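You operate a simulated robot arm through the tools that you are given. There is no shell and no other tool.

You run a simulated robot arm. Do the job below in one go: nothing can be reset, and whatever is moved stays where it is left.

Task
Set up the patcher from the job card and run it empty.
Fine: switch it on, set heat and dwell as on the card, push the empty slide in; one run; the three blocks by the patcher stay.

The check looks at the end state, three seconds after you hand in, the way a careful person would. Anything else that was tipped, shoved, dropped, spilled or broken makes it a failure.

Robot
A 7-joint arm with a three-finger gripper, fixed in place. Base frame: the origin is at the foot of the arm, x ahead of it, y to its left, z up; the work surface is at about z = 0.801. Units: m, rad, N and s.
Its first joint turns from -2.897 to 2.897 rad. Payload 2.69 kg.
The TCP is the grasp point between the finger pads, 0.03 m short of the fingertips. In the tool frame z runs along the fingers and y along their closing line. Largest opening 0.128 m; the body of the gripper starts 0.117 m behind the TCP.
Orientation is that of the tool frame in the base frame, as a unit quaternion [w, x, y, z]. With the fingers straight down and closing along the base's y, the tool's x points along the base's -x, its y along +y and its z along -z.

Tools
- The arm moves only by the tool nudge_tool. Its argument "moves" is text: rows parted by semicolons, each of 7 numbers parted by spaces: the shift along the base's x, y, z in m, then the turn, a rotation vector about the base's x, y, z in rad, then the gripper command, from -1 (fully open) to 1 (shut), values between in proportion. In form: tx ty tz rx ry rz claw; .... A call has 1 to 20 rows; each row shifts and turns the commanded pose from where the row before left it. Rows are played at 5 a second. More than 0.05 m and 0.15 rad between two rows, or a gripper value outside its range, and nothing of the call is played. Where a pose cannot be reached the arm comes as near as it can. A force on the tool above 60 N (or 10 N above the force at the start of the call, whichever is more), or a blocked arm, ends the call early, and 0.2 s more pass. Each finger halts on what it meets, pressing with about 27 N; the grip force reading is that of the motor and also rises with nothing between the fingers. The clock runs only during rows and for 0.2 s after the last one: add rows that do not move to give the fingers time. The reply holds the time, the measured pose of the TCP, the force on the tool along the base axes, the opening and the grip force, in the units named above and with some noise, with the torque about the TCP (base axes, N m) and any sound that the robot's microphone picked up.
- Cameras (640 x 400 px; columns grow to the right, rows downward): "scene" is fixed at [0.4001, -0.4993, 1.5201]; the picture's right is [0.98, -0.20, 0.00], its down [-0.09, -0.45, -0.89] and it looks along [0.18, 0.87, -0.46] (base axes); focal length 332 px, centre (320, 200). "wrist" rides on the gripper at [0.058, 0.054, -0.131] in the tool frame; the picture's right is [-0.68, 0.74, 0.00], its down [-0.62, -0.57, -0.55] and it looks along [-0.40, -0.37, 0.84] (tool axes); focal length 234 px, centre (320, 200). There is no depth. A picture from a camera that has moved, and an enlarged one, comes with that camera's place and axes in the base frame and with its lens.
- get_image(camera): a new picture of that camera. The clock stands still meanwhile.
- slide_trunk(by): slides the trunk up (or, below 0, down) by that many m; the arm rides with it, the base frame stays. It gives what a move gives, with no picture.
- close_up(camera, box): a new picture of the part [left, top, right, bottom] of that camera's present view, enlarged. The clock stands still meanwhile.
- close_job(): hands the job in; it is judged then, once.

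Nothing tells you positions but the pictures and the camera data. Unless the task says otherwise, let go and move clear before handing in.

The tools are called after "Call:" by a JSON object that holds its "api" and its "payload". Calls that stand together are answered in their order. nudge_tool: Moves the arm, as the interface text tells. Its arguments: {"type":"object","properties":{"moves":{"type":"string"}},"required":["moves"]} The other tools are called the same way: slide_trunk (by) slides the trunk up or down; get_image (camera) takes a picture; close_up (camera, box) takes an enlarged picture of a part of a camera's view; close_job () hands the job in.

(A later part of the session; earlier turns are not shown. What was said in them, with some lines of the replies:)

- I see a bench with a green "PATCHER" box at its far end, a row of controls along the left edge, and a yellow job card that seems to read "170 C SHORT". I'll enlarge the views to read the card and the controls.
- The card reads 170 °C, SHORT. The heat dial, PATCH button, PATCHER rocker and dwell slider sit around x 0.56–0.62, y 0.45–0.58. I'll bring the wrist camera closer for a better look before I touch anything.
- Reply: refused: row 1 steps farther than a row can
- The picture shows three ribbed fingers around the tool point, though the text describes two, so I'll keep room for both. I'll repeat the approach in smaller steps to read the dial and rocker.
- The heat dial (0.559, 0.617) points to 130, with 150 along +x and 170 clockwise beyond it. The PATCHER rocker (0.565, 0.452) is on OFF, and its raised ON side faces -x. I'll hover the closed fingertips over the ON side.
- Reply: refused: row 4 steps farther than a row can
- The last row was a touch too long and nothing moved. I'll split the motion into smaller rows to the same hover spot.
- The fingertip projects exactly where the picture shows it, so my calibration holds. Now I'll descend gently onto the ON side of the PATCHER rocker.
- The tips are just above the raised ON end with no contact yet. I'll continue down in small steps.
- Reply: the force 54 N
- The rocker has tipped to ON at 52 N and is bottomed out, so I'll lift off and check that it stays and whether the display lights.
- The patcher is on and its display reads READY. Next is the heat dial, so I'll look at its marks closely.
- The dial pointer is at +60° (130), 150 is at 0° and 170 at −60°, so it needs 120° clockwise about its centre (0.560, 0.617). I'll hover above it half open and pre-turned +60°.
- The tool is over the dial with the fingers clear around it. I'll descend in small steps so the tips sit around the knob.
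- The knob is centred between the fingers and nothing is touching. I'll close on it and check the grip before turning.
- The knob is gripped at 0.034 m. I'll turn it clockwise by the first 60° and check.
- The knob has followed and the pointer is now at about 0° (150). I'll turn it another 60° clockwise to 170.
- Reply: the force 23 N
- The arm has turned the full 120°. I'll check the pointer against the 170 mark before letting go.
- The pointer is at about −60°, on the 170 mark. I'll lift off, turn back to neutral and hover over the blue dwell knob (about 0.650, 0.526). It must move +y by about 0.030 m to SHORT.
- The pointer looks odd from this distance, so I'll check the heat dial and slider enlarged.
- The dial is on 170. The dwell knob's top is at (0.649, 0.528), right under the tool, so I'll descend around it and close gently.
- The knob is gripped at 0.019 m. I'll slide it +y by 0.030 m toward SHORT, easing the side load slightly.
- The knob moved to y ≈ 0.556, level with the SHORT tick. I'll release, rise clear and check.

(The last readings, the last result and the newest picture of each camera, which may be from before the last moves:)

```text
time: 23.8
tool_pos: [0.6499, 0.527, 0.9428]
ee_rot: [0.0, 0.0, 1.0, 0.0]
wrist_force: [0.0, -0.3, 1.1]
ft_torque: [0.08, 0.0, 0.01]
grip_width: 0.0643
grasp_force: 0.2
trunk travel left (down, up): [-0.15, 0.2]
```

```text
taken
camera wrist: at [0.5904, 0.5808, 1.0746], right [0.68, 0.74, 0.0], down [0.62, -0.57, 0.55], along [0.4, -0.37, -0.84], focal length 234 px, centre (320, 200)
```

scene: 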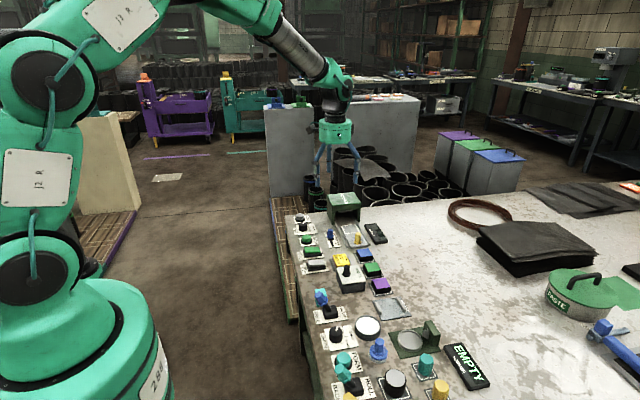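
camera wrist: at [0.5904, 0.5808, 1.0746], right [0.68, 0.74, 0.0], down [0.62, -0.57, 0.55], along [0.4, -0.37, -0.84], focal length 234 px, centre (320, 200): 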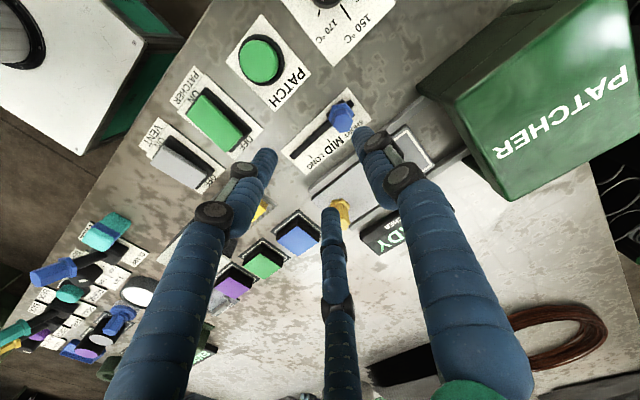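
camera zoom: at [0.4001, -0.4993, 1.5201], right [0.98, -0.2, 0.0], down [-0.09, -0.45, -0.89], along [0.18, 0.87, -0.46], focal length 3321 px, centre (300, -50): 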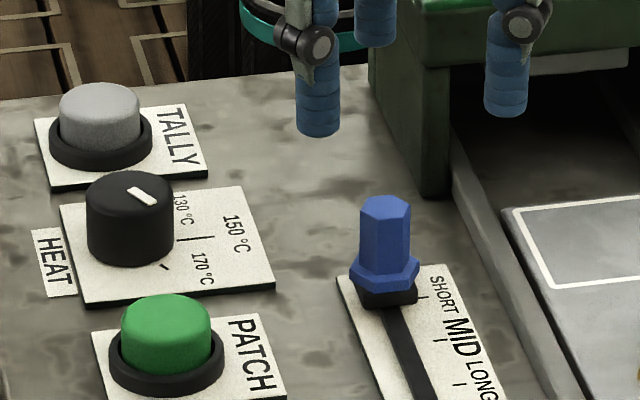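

Heat is on 170 and dwell on SHORT. The slide's yellow knob is near (0.740, 0.472), so I'll close the gripper and hover just in front of it (y ≈ 0.438), clear of the blue block, to push +y.

Call:
{"api": "nudge_tool", "payload": {"moves": "0.0225 -0.022 0 0 0 0 1; 0.0225 -0.022 0 0 0 0 1; 0.0225 -0.022 -0.01 0 0 0 1; 0.0225 -0.022 -0.02 0 0 0 1; 0 0 0 0 0 0 1; 0 0 0 0 0 0 1"}}

Call:
{"api": "close_up", "payload": {"camera": "scene", "box": [310, 195, 438, 275]}}

Call:
{"api": "get_image", "payload": {"camera": "wrist"}}

```text
time: 25.2
tool_pos: [0.7425, 0.4387, 0.9132]
ee_rot: [0.0, 0.0, 1.0, 0.0]
wrist_force: [0.1, 0.1, -0.2]
ft_torque: [0.0, -0.03, -0.03]
grip_width: 0.0022
grasp_force: 27.0
trunk travel left (down, up): [-0.15, 0.2]
```

```text
5.00 times, centred on (374, 235) of scene
camera zoom: at [0.4001, -0.4993, 1.5201], right [0.98, -0.2, 0.0], down [-0.09, -0.45, -0.89], along [0.18, 0.87, -0.46], focal length 1661 px, centre (50, 25)
```

zoom: 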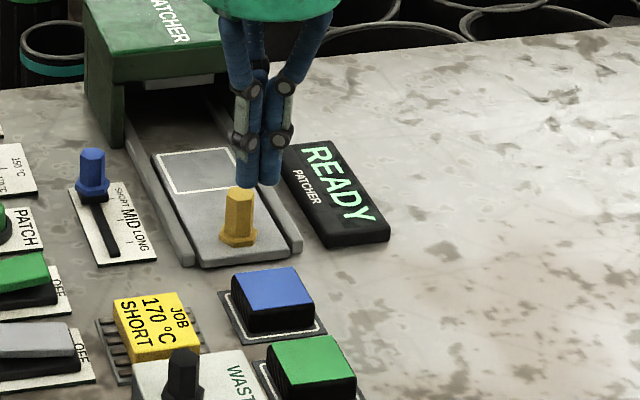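

```text
taken
camera wrist: at [0.6825, 0.4921, 1.0438], right [0.68, 0.74, 0.0], down [0.62, -0.57, 0.55], along [0.4, -0.37, -0.84], focal length 234 px, centre (320, 200)
```

wrist: 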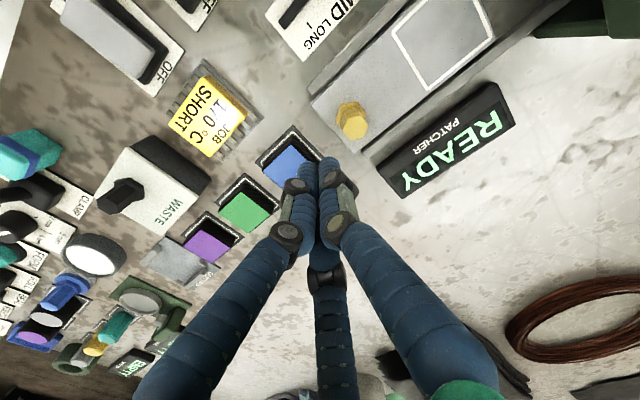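

The blue block sits closer to my descent line than I first estimated. I'll measure it closely before lowering.

Call:
{"api": "close_up", "payload": {"camera": "wrist", "box": [240, 80, 400, 220]}}

Call:
{"api": "close_up", "payload": {"camera": "scene", "box": [335, 225, 399, 265]}}

```text
2.86 times, centred on (320, 150) of wrist
camera zoom: at [0.6825, 0.4921, 1.0438], right [0.68, 0.74, 0.0], down [0.62, -0.57, 0.55], along [0.4, -0.37, -0.84], focal length 669 px, centre (320, 343)
```

zoom: 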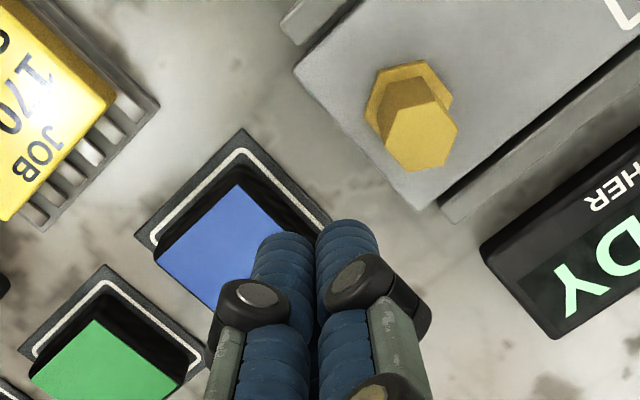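

```text
10.00 times, centred on (367, 245) of scene
camera zoom: at [0.4001, -0.4993, 1.5201], right [0.98, -0.2, 0.0], down [-0.09, -0.45, -0.89], along [0.18, 0.87, -0.46], focal length 3321 px, centre (-150, -250)
```

zoom: 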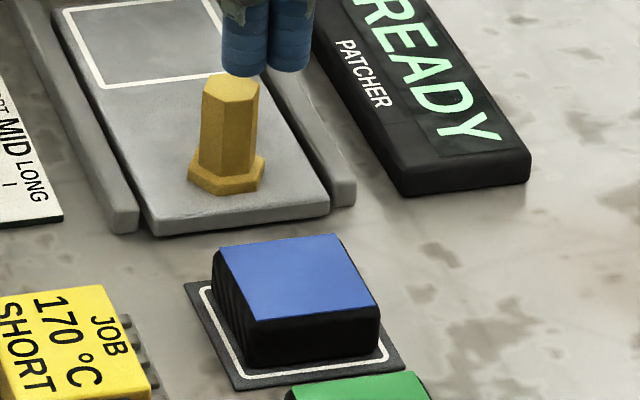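

The block's far edge is at y ≈ 0.417 with its top at z ≈ 0.824, and the knob is at (0.742, 0.476). Lowering at y ≈ 0.442 with tips at 0.828 clears both.

Call:
{"api": "nudge_tool", "payload": {"moves": "0 0.003 -0.02 0 0 0 1; 0 0 -0.02 0 0 0 1; 0 0 -0.015 0 0 0 1; 0 0 0 0 0 0 1"}}

Call:
{"api": "close_up", "payload": {"camera": "scene", "box": [320, 205, 416, 265]}}

Call:
{"api": "close_up", "payload": {"camera": "wrist", "box": [220, 60, 420, 220]}}

```text
time: 26.2
tool_pos: [0.7426, 0.4409, 0.8555]
ee_rot: [0.001, 0.0, 1.0, -0.001]
wrist_force: [-0.4, -0.2, -0.5]
ft_torque: [0.01, 0.0, 0.0]
grip_width: 0.002
grasp_force: 26.8
trunk travel left (down, up): [-0.15, 0.2]
```

```text
6.67 times, centred on (368, 235) of scene
camera zoom: at [0.4001, -0.4993, 1.5201], right [0.98, -0.2, 0.0], down [-0.09, -0.45, -0.89], along [0.18, 0.87, -0.46], focal length 2214 px, centre (0, -33)
```

zoom: 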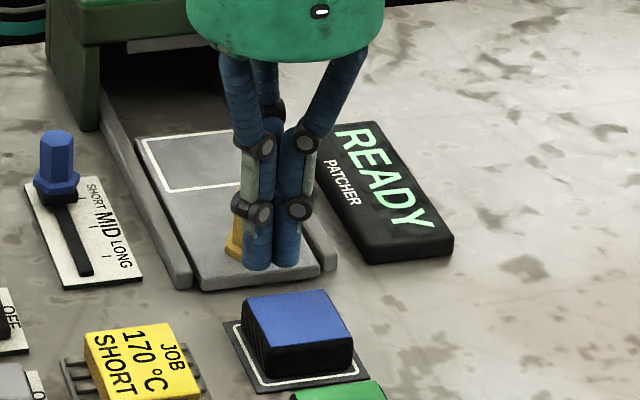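

```text
2.50 times, centred on (320, 140) of wrist
camera zoom: at [0.6833, 0.4948, 0.987], right [0.68, 0.74, 0.0], down [0.62, -0.57, 0.55], along [0.4, -0.37, -0.84], focal length 585 px, centre (320, 350)
```

zoom: 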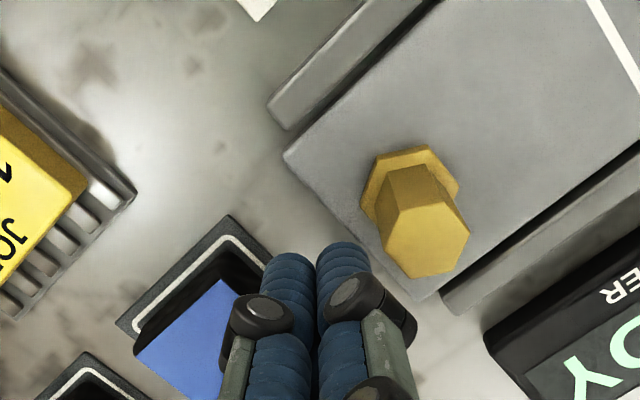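

The tips are right in front of the knob with nothing else touched. I'll push +y in 1 cm steps and watch the force.

Call:
{"api": "nudge_tool", "payload": {"moves": "0 0.01 0 0 0 0 1; 0 0.01 0 0 0 0 1; 0 0.01 0 0 0 0 1; 0 0.01 0 0 0 0 1; 0 0.01 0 0 0 0 1; 0 0 0 0 0 0 1"}}

Call:
{"api": "close_up", "payload": {"camera": "scene", "box": [300, 185, 428, 265]}}

Call:
{"api": "close_up", "payload": {"camera": "wrist", "box": [220, 60, 420, 220]}}

```text
time: 27.6
tool_pos: [0.7429, 0.4913, 0.8548]
ee_rot: [0.0, 0.0, 1.0, 0.0]
wrist_force: [-0.4, -0.6, 0.3]
ft_torque: [-0.01, 0.05, 0.0]
grip_width: 0.0021
grasp_force: 27.0
trunk travel left (down, up): [-0.15, 0.2]
```

```text
5.00 times, centred on (364, 225) of scene
camera zoom: at [0.4001, -0.4993, 1.5201], right [0.98, -0.2, 0.0], down [-0.09, -0.45, -0.89], along [0.18, 0.87, -0.46], focal length 1661 px, centre (100, 75)
```

zoom: 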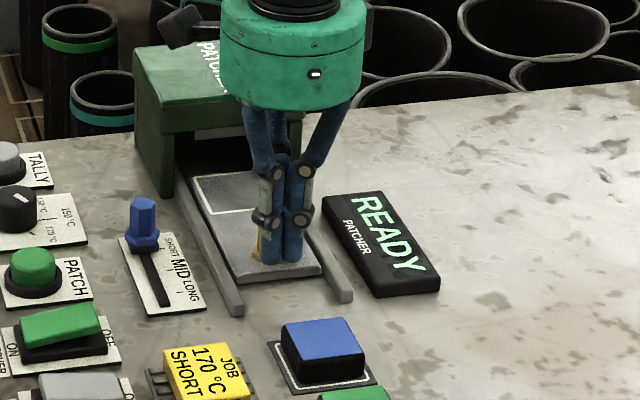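

```text
2.50 times, centred on (320, 140) of wrist
camera zoom: at [0.6824, 0.5452, 0.9867], right [0.68, 0.74, 0.0], down [0.62, -0.57, 0.55], along [0.4, -0.37, -0.84], focal length 585 px, centre (320, 350)
```

zoom: 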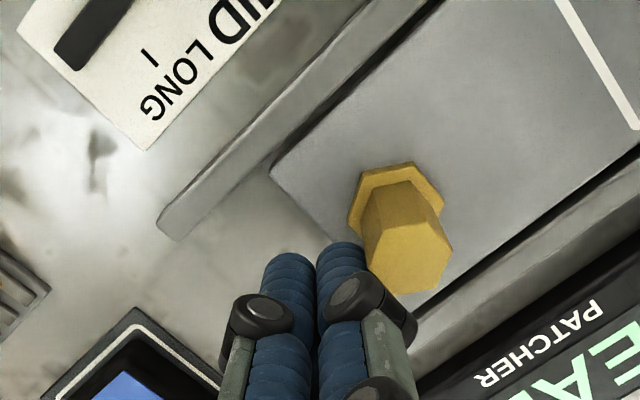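

The slide is moving freely. I'll keep pushing until it stops.

Call:
{"api": "nudge_tool", "payload": {"moves": "0 0.01 0 0 0 0 1; 0 0.01 0 0 0 0 1; 0 0.01 0 0 0 0 1; 0 0.01 0 0 0 0 1; 0 0 0 0 0 0 1"}}

Call:
{"api": "close_up", "payload": {"camera": "scene", "box": [300, 185, 428, 265]}}

Call:
{"api": "close_up", "payload": {"camera": "wrist", "box": [220, 60, 420, 220]}}

```text
time: 28.8
tool_pos: [0.7403, 0.5311, 0.8553]
ee_rot: [0.0, 0.0, 1.0, -0.001]
wrist_force: [-0.2, -0.6, 1.0]
ft_torque: [-0.02, -0.02, 0.0]
grip_width: 0.0023
grasp_force: 26.9
trunk travel left (down, up): [-0.15, 0.2]
```

```text
5.00 times, centred on (364, 225) of scene
camera zoom: at [0.4001, -0.4993, 1.5201], right [0.98, -0.2, 0.0], down [-0.09, -0.45, -0.89], along [0.18, 0.87, -0.46], focal length 1661 px, centre (100, 75)
```

zoom: 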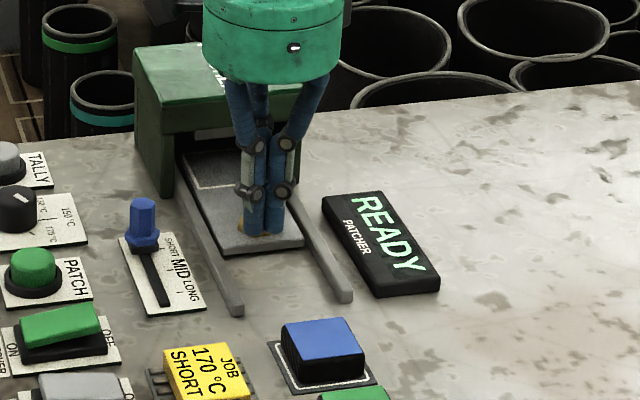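

```text
2.50 times, centred on (320, 140) of wrist
camera zoom: at [0.6808, 0.5852, 0.987], right [0.68, 0.74, 0.0], down [0.62, -0.56, 0.55], along [0.4, -0.37, -0.84], focal length 585 px, centre (320, 350)
```

zoom: 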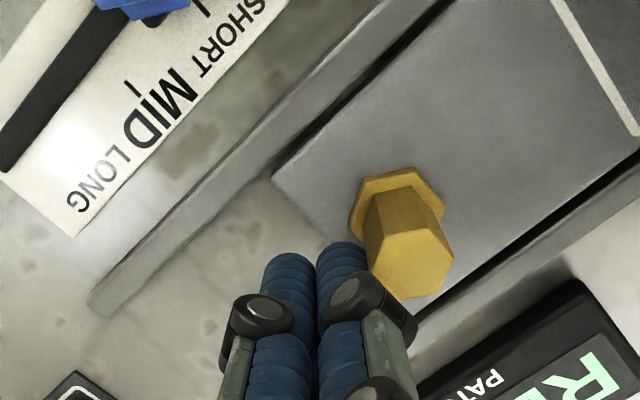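

The slide's plate is partly under the housing and still moving freely. I'll continue in smaller steps.

Call:
{"api": "nudge_tool", "payload": {"moves": "0 0.007 0 0 0 0 1; 0 0.007 0 0 0 0 1; 0 0.007 0 0 0 0 1; 0 0.007 0 0 0 0 1; 0 0 0 0 0 0 1"}}

Call:
{"api": "close_up", "payload": {"camera": "scene", "box": [300, 185, 428, 265]}}

Call:
{"api": "get_image", "payload": {"camera": "wrist"}}

```text
time: 29.8
tool_pos: [0.7402, 0.5477, 0.8552]
ee_rot: [-0.003, 0.001, 1.0, -0.003]
wrist_force: [-7.2, -13.8, 8.7]
ft_torque: [0.05, -0.08, 0.06]
grip_width: 0.0021
grasp_force: 26.9
trunk travel left (down, up): [-0.15, 0.2]
stopped in row 4: the force on the tool passed its limit at 68 N (the readings are from after the stop); the commanded pose is now the measured one
```

```text
5.00 times, centred on (364, 225) of scene
camera zoom: at [0.4001, -0.4993, 1.5201], right [0.98, -0.2, 0.0], down [-0.09, -0.45, -0.89], along [0.18, 0.87, -0.46], focal length 1661 px, centre (100, 75)
```

zoom: 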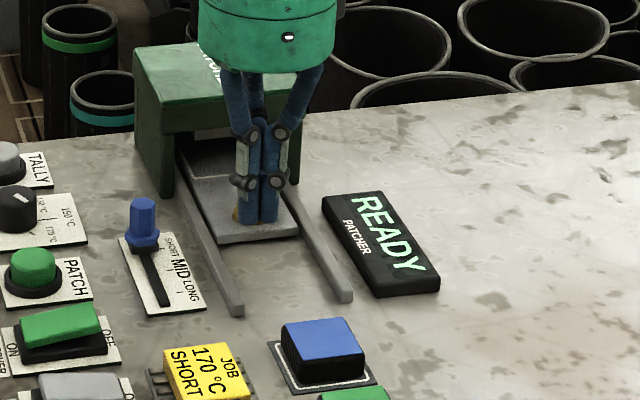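

```text
taken
camera wrist: at [0.6825, 0.6033, 0.9859], right [0.68, 0.73, -0.01], down [0.62, -0.56, 0.55], along [0.4, -0.38, -0.84], focal length 234 px, centre (320, 200)
```

wrist: 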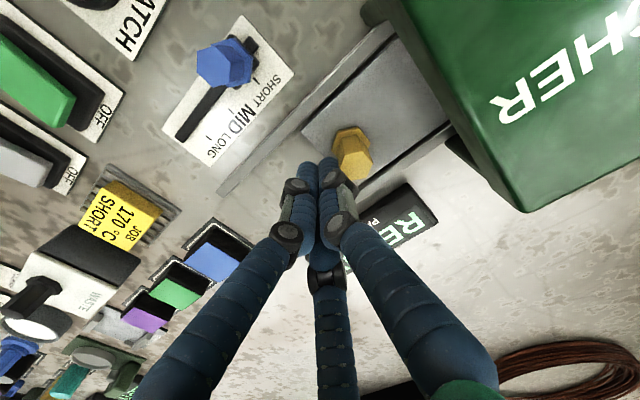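

The slide came up against its end stop after about 0.09 m of travel. I'll back off, rise clear and check it sits fully home.

Call:
{"api": "nudge_tool", "payload": {"moves": "0 -0.01 0 0 0 0 1; 0 -0.015 0 0 0 0 1; 0 -0.005 0.03 0 0 0 1; 0 -0.01 0.04 0 0 0 1; -0.02 -0.02 0.03 0 0 0 1; -0.04 0 0 0 0 0 1; -0.04 0 0 0 0 0 1; 0 0 0 0 0 0 1"}}

Call:
{"api": "close_up", "payload": {"camera": "scene", "box": [290, 185, 418, 265]}}

Call:
{"api": "get_image", "payload": {"camera": "wrist"}}

```text
time: 31.6
tool_pos: [0.6401, 0.4899, 0.9535]
ee_rot: [-0.003, 0.001, 1.0, -0.005]
wrist_force: [-0.6, -0.1, 1.3]
ft_torque: [-0.03, -0.03, 0.0]
grip_width: 0.0022
grasp_force: 27.6
trunk travel left (down, up): [-0.15, 0.2]
```

```text
5.00 times, centred on (354, 225) of scene
camera zoom: at [0.4001, -0.4993, 1.5201], right [0.98, -0.2, 0.0], down [-0.09, -0.45, -0.89], along [0.18, 0.87, -0.46], focal length 1661 px, centre (150, 75)
```

zoom: 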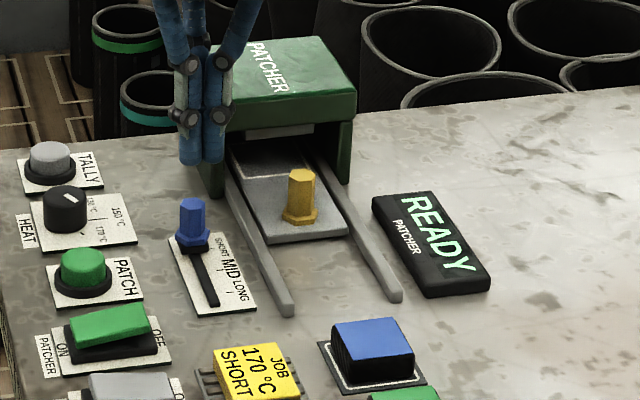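

```text
taken
camera wrist: at [0.5824, 0.5449, 1.0847], right [0.68, 0.73, -0.01], down [0.62, -0.56, 0.55], along [0.4, -0.38, -0.83], focal length 234 px, centre (320, 200)
```

wrist: 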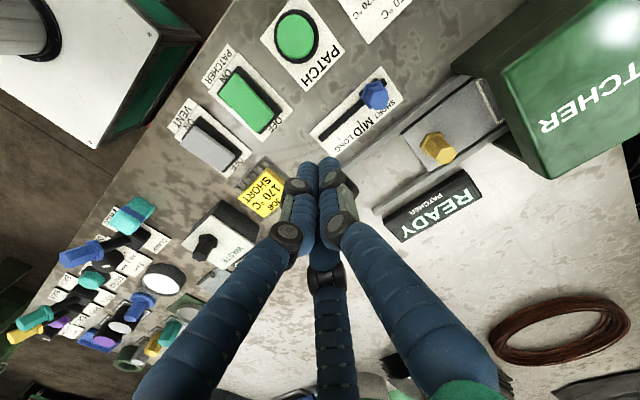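

Call:
{"api": "close_up", "payload": {"camera": "scene", "box": [322, 200, 378, 235]}}

Call:
{"api": "close_up", "payload": {"camera": "wrist", "box": [380, 60, 540, 170]}}

```text
11.43 times, centred on (350, 218) of scene
camera zoom: at [0.4001, -0.4993, 1.5201], right [0.98, -0.2, 0.0], down [-0.09, -0.45, -0.89], along [0.18, 0.87, -0.46], focal length 3796 px, centre (-23, 0)
```

zoom: 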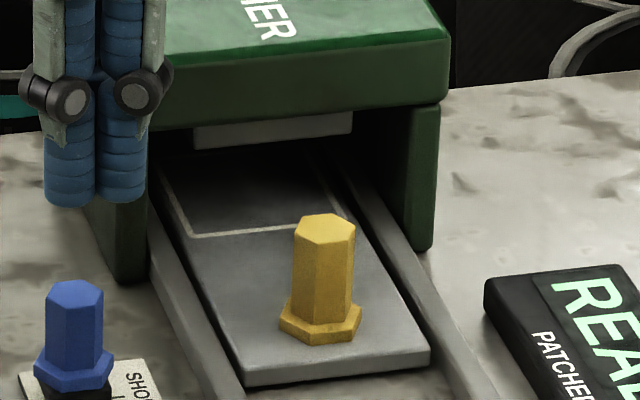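

```text
3.64 times, centred on (460, 115) of wrist
camera zoom: at [0.5824, 0.5449, 1.0847], right [0.68, 0.73, -0.01], down [0.62, -0.56, 0.55], along [0.4, -0.38, -0.83], focal length 852 px, centre (-189, 509)
```

zoom: 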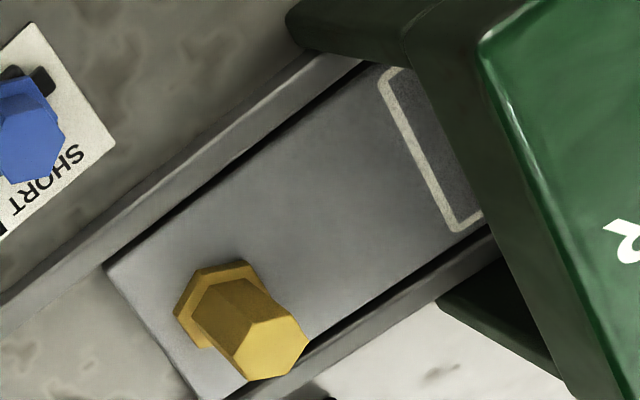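

The slide has travelled about 0.10 m to a hard stop, with the marked area under the housing and the display still READY. The run needs one press of PATCH, so I'll hover over it at (0.560, 0.533).

Call:
{"api": "nudge_tool", "payload": {"moves": "-0.04 0.02 0 0 0 0 1; -0.04 0.0225 -0.01 0 0 0 1; 0 0 -0.03 0 0 0 1; 0 0 -0.03 0 0 0 1; 0 0 0 0 0 0 1; 0 0 0 0 0 0 1"}}

Call:
{"api": "close_up", "payload": {"camera": "scene", "box": [270, 195, 366, 255]}}

Call:
{"api": "close_up", "payload": {"camera": "wrist", "box": [220, 60, 420, 220]}}

```text
time: 33.0
tool_pos: [0.5599, 0.5339, 0.8832]
ee_rot: [-0.004, 0.001, 1.0, -0.004]
wrist_force: [0.1, -0.6, 0.6]
ft_torque: [0.05, 0.0, 0.0]
grip_width: 0.0023
grasp_force: 26.8
trunk travel left (down, up): [-0.15, 0.2]
```

```text
6.67 times, centred on (318, 225) of scene
camera zoom: at [0.4001, -0.4993, 1.5201], right [0.98, -0.2, 0.0], down [-0.09, -0.45, -0.89], along [0.18, 0.87, -0.46], focal length 2214 px, centre (333, 33)
```

zoom: 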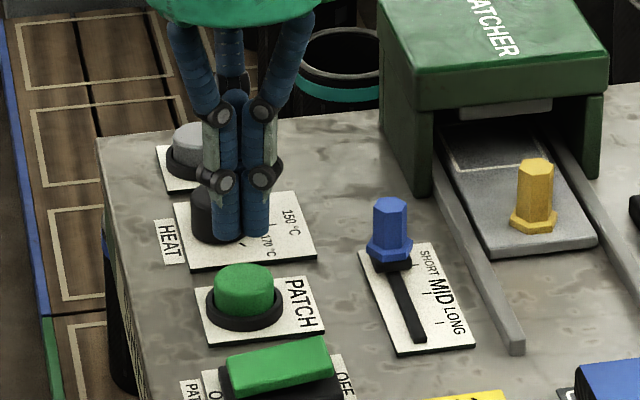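

```text
2.50 times, centred on (320, 140) of wrist
camera zoom: at [0.5022, 0.5887, 1.014], right [0.68, 0.73, -0.01], down [0.62, -0.56, 0.55], along [0.4, -0.38, -0.83], focal length 585 px, centre (320, 350)
```

zoom: 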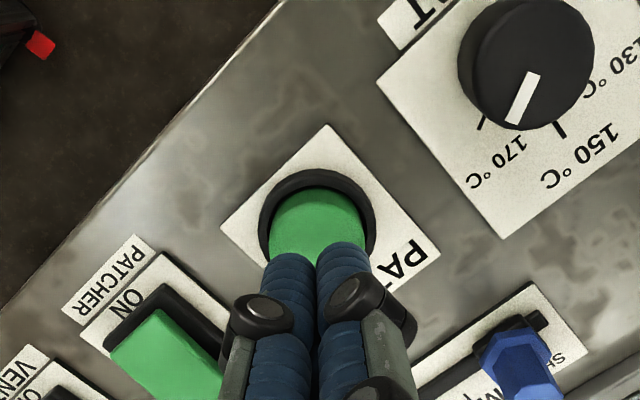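

The tips are centred above PATCH, and the dial clearly points at the 170 mark. I'll press straight down in small steps.

Call:
{"api": "nudge_tool", "payload": {"moves": "0 0 -0.012 0 0 0 1; 0 0 -0.01 0 0 0 1; 0 0 -0.003 0 0 0 1; 0 0 -0.002 0 0 0 1; 0 0 -0.002 0 0 0 1; 0 0 0 0 0 0 1"}}

Call:
{"api": "close_up", "payload": {"camera": "scene", "box": [285, 195, 413, 275]}}

```text
time: 34.4
tool_pos: [0.5611, 0.5322, 0.8535]
ee_rot: [-0.003, 0.001, 1.0, -0.005]
wrist_force: [-0.9, 0.1, 0.0]
ft_torque: [-0.03, -0.03, 0.03]
grip_width: 0.0021
grasp_force: 26.9
trunk travel left (down, up): [-0.15, 0.2]
```

```text
5.00 times, centred on (349, 235) of scene
camera zoom: at [0.4001, -0.4993, 1.5201], right [0.98, -0.2, 0.0], down [-0.09, -0.45, -0.89], along [0.18, 0.87, -0.46], focal length 1661 px, centre (175, 25)
```

zoom: 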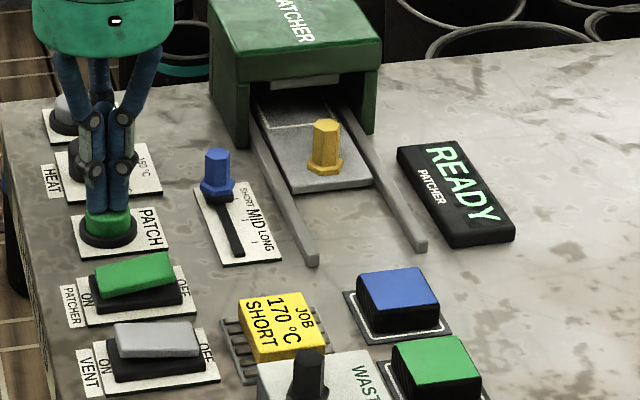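

No contact force yet and the tips are just at the button top. I'll continue in 2 mm steps.

Call:
{"api": "nudge_tool", "payload": {"moves": "0 0 -0.002 0 0 0 1; 0 0 -0.002 0 0 0 1; 0 0 -0.002 0 0 0 1; 0 0 0 0 0 0 1"}}

Call:
{"api": "close_up", "payload": {"camera": "scene", "box": [285, 195, 413, 275]}}

```text
time: 35.4
tool_pos: [0.5602, 0.532, 0.8493]
ee_rot: [-0.002, 0.001, 1.0, -0.004]
wrist_force: [2.1, -0.1, 2.1]
ft_torque: [0.0, -0.07, -0.02]
grip_width: 0.0059
grasp_force: 31.3
trunk travel left (down, up): [-0.15, 0.2]
heard: click
```

```text
5.00 times, centred on (349, 235) of scene
camera zoom: at [0.4001, -0.4993, 1.5201], right [0.98, -0.2, 0.0], down [-0.09, -0.45, -0.89], along [0.18, 0.87, -0.46], focal length 1661 px, centre (175, 25)
```

zoom: 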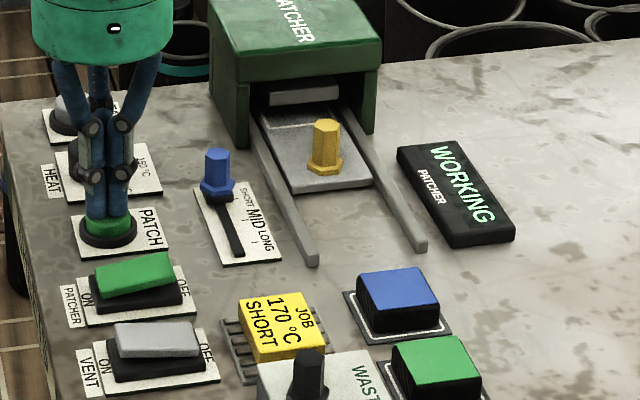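

A click was heard and the display shows WORKING with the press coming down. I'll lift straight off the button, move clear and let the run finish.

Call:
{"api": "nudge_tool", "payload": {"moves": "0 0 0.02 0 0 0 1; 0 0 0.03 0 0 0 1; 0 0 0.04 0 0 0 1; -0.02 -0.02 0.03 0 0 0 1; -0.03 -0.02 0.02 0 0 0 1; 0 0 0 0 0 0 1; 0 0 0 0 0 0 1; 0 0 0 0 0 0 1"}}

Call:
{"api": "close_up", "payload": {"camera": "scene", "box": [285, 195, 413, 275]}}

Call:
{"api": "get_image", "payload": {"camera": "wrist"}}

```text
time: 37.2
tool_pos: [0.5114, 0.4946, 0.9908]
ee_rot: [-0.003, 0.0, 1.0, -0.004]
wrist_force: [0.3, 1.0, 0.0]
ft_torque: [-0.01, 0.03, -0.02]
grip_width: 0.0022
grasp_force: 31.7
trunk travel left (down, up): [-0.15, 0.2]
```

```text
5.00 times, centred on (349, 235) of scene
camera zoom: at [0.4001, -0.4993, 1.5201], right [0.98, -0.2, 0.0], down [-0.09, -0.45, -0.89], along [0.18, 0.87, -0.46], focal length 1661 px, centre (175, 25)
```

zoom: 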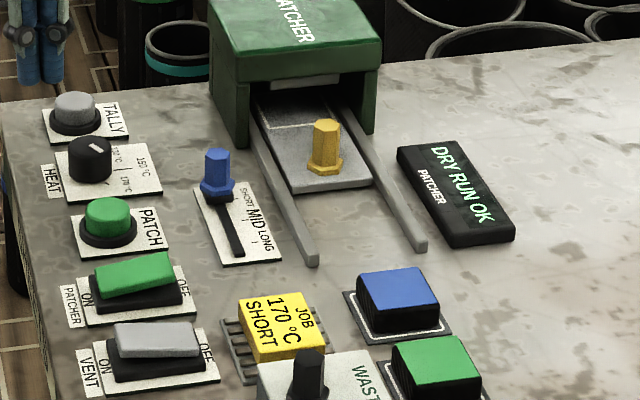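

```text
taken
camera wrist: at [0.4528, 0.5495, 1.1213], right [0.68, 0.73, -0.01], down [0.62, -0.56, 0.55], along [0.4, -0.38, -0.84], focal length 234 px, centre (320, 200)
```

wrist: 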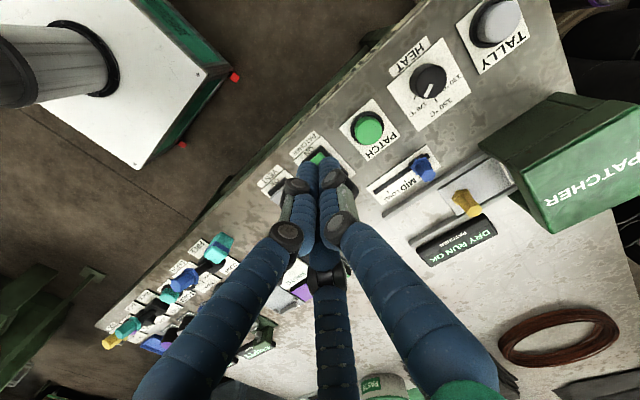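

The display now reads "DRY RUN OK", and the blocks and other controls look untouched. I'll take one last overall look before handing in.

Call:
{"api": "get_image", "payload": {"camera": "scene"}}

Call:
{"api": "close_up", "payload": {"camera": "scene", "box": [280, 240, 440, 340]}}

```text
taken
```

scene: 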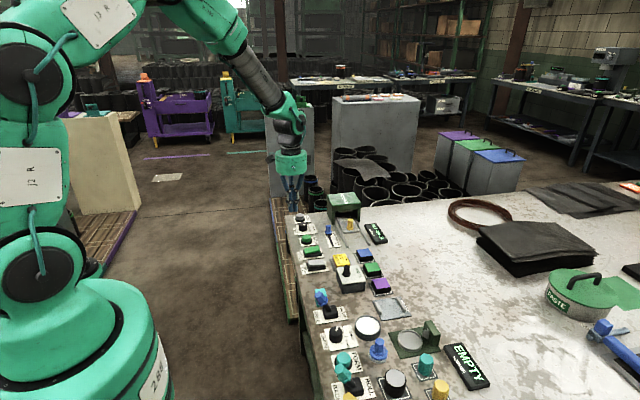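

```text
4.00 times, centred on (360, 290) of scene
camera zoom: at [0.4001, -0.4993, 1.5201], right [0.98, -0.2, 0.0], down [-0.09, -0.45, -0.89], along [0.18, 0.87, -0.46], focal length 1328 px, centre (160, -160)
```

zoom: 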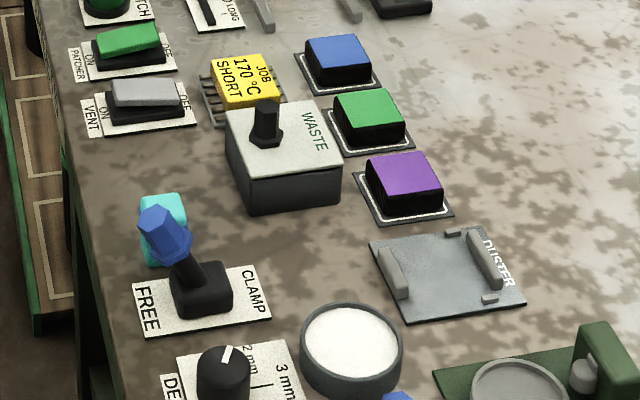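

Everything else is where it started: the three blocks, card, waste box and other controls. The patcher is on at 170 / SHORT with the slide in and one dry run done, and the arm is clear, so I'm handing in.

Call:
{"api": "close_job", "payload": {}}

```text
The job is handed in.
```

The patcher is set up from the job card and has done one empty run; its display now reads "DRY RUN OK". I've handed the job in.

- **Power:** the PATCHER rocker is on.
- **Heat:** the dial is turned from 130 to 170 °C.
- **Dwell:** the slider is moved from MID to SHORT.
- **Slide:** the empty slide is pushed in to its end stop and left there.
- **Run:** pushing the slide in did not start a run, so I pressed PATCH once. I heard one click, and the display went to WORKING and then to "DRY RUN OK".

In the last pictures the three blocks, the job card and the other controls were where they started. The gripper was empty and clear of the bench when I handed in.
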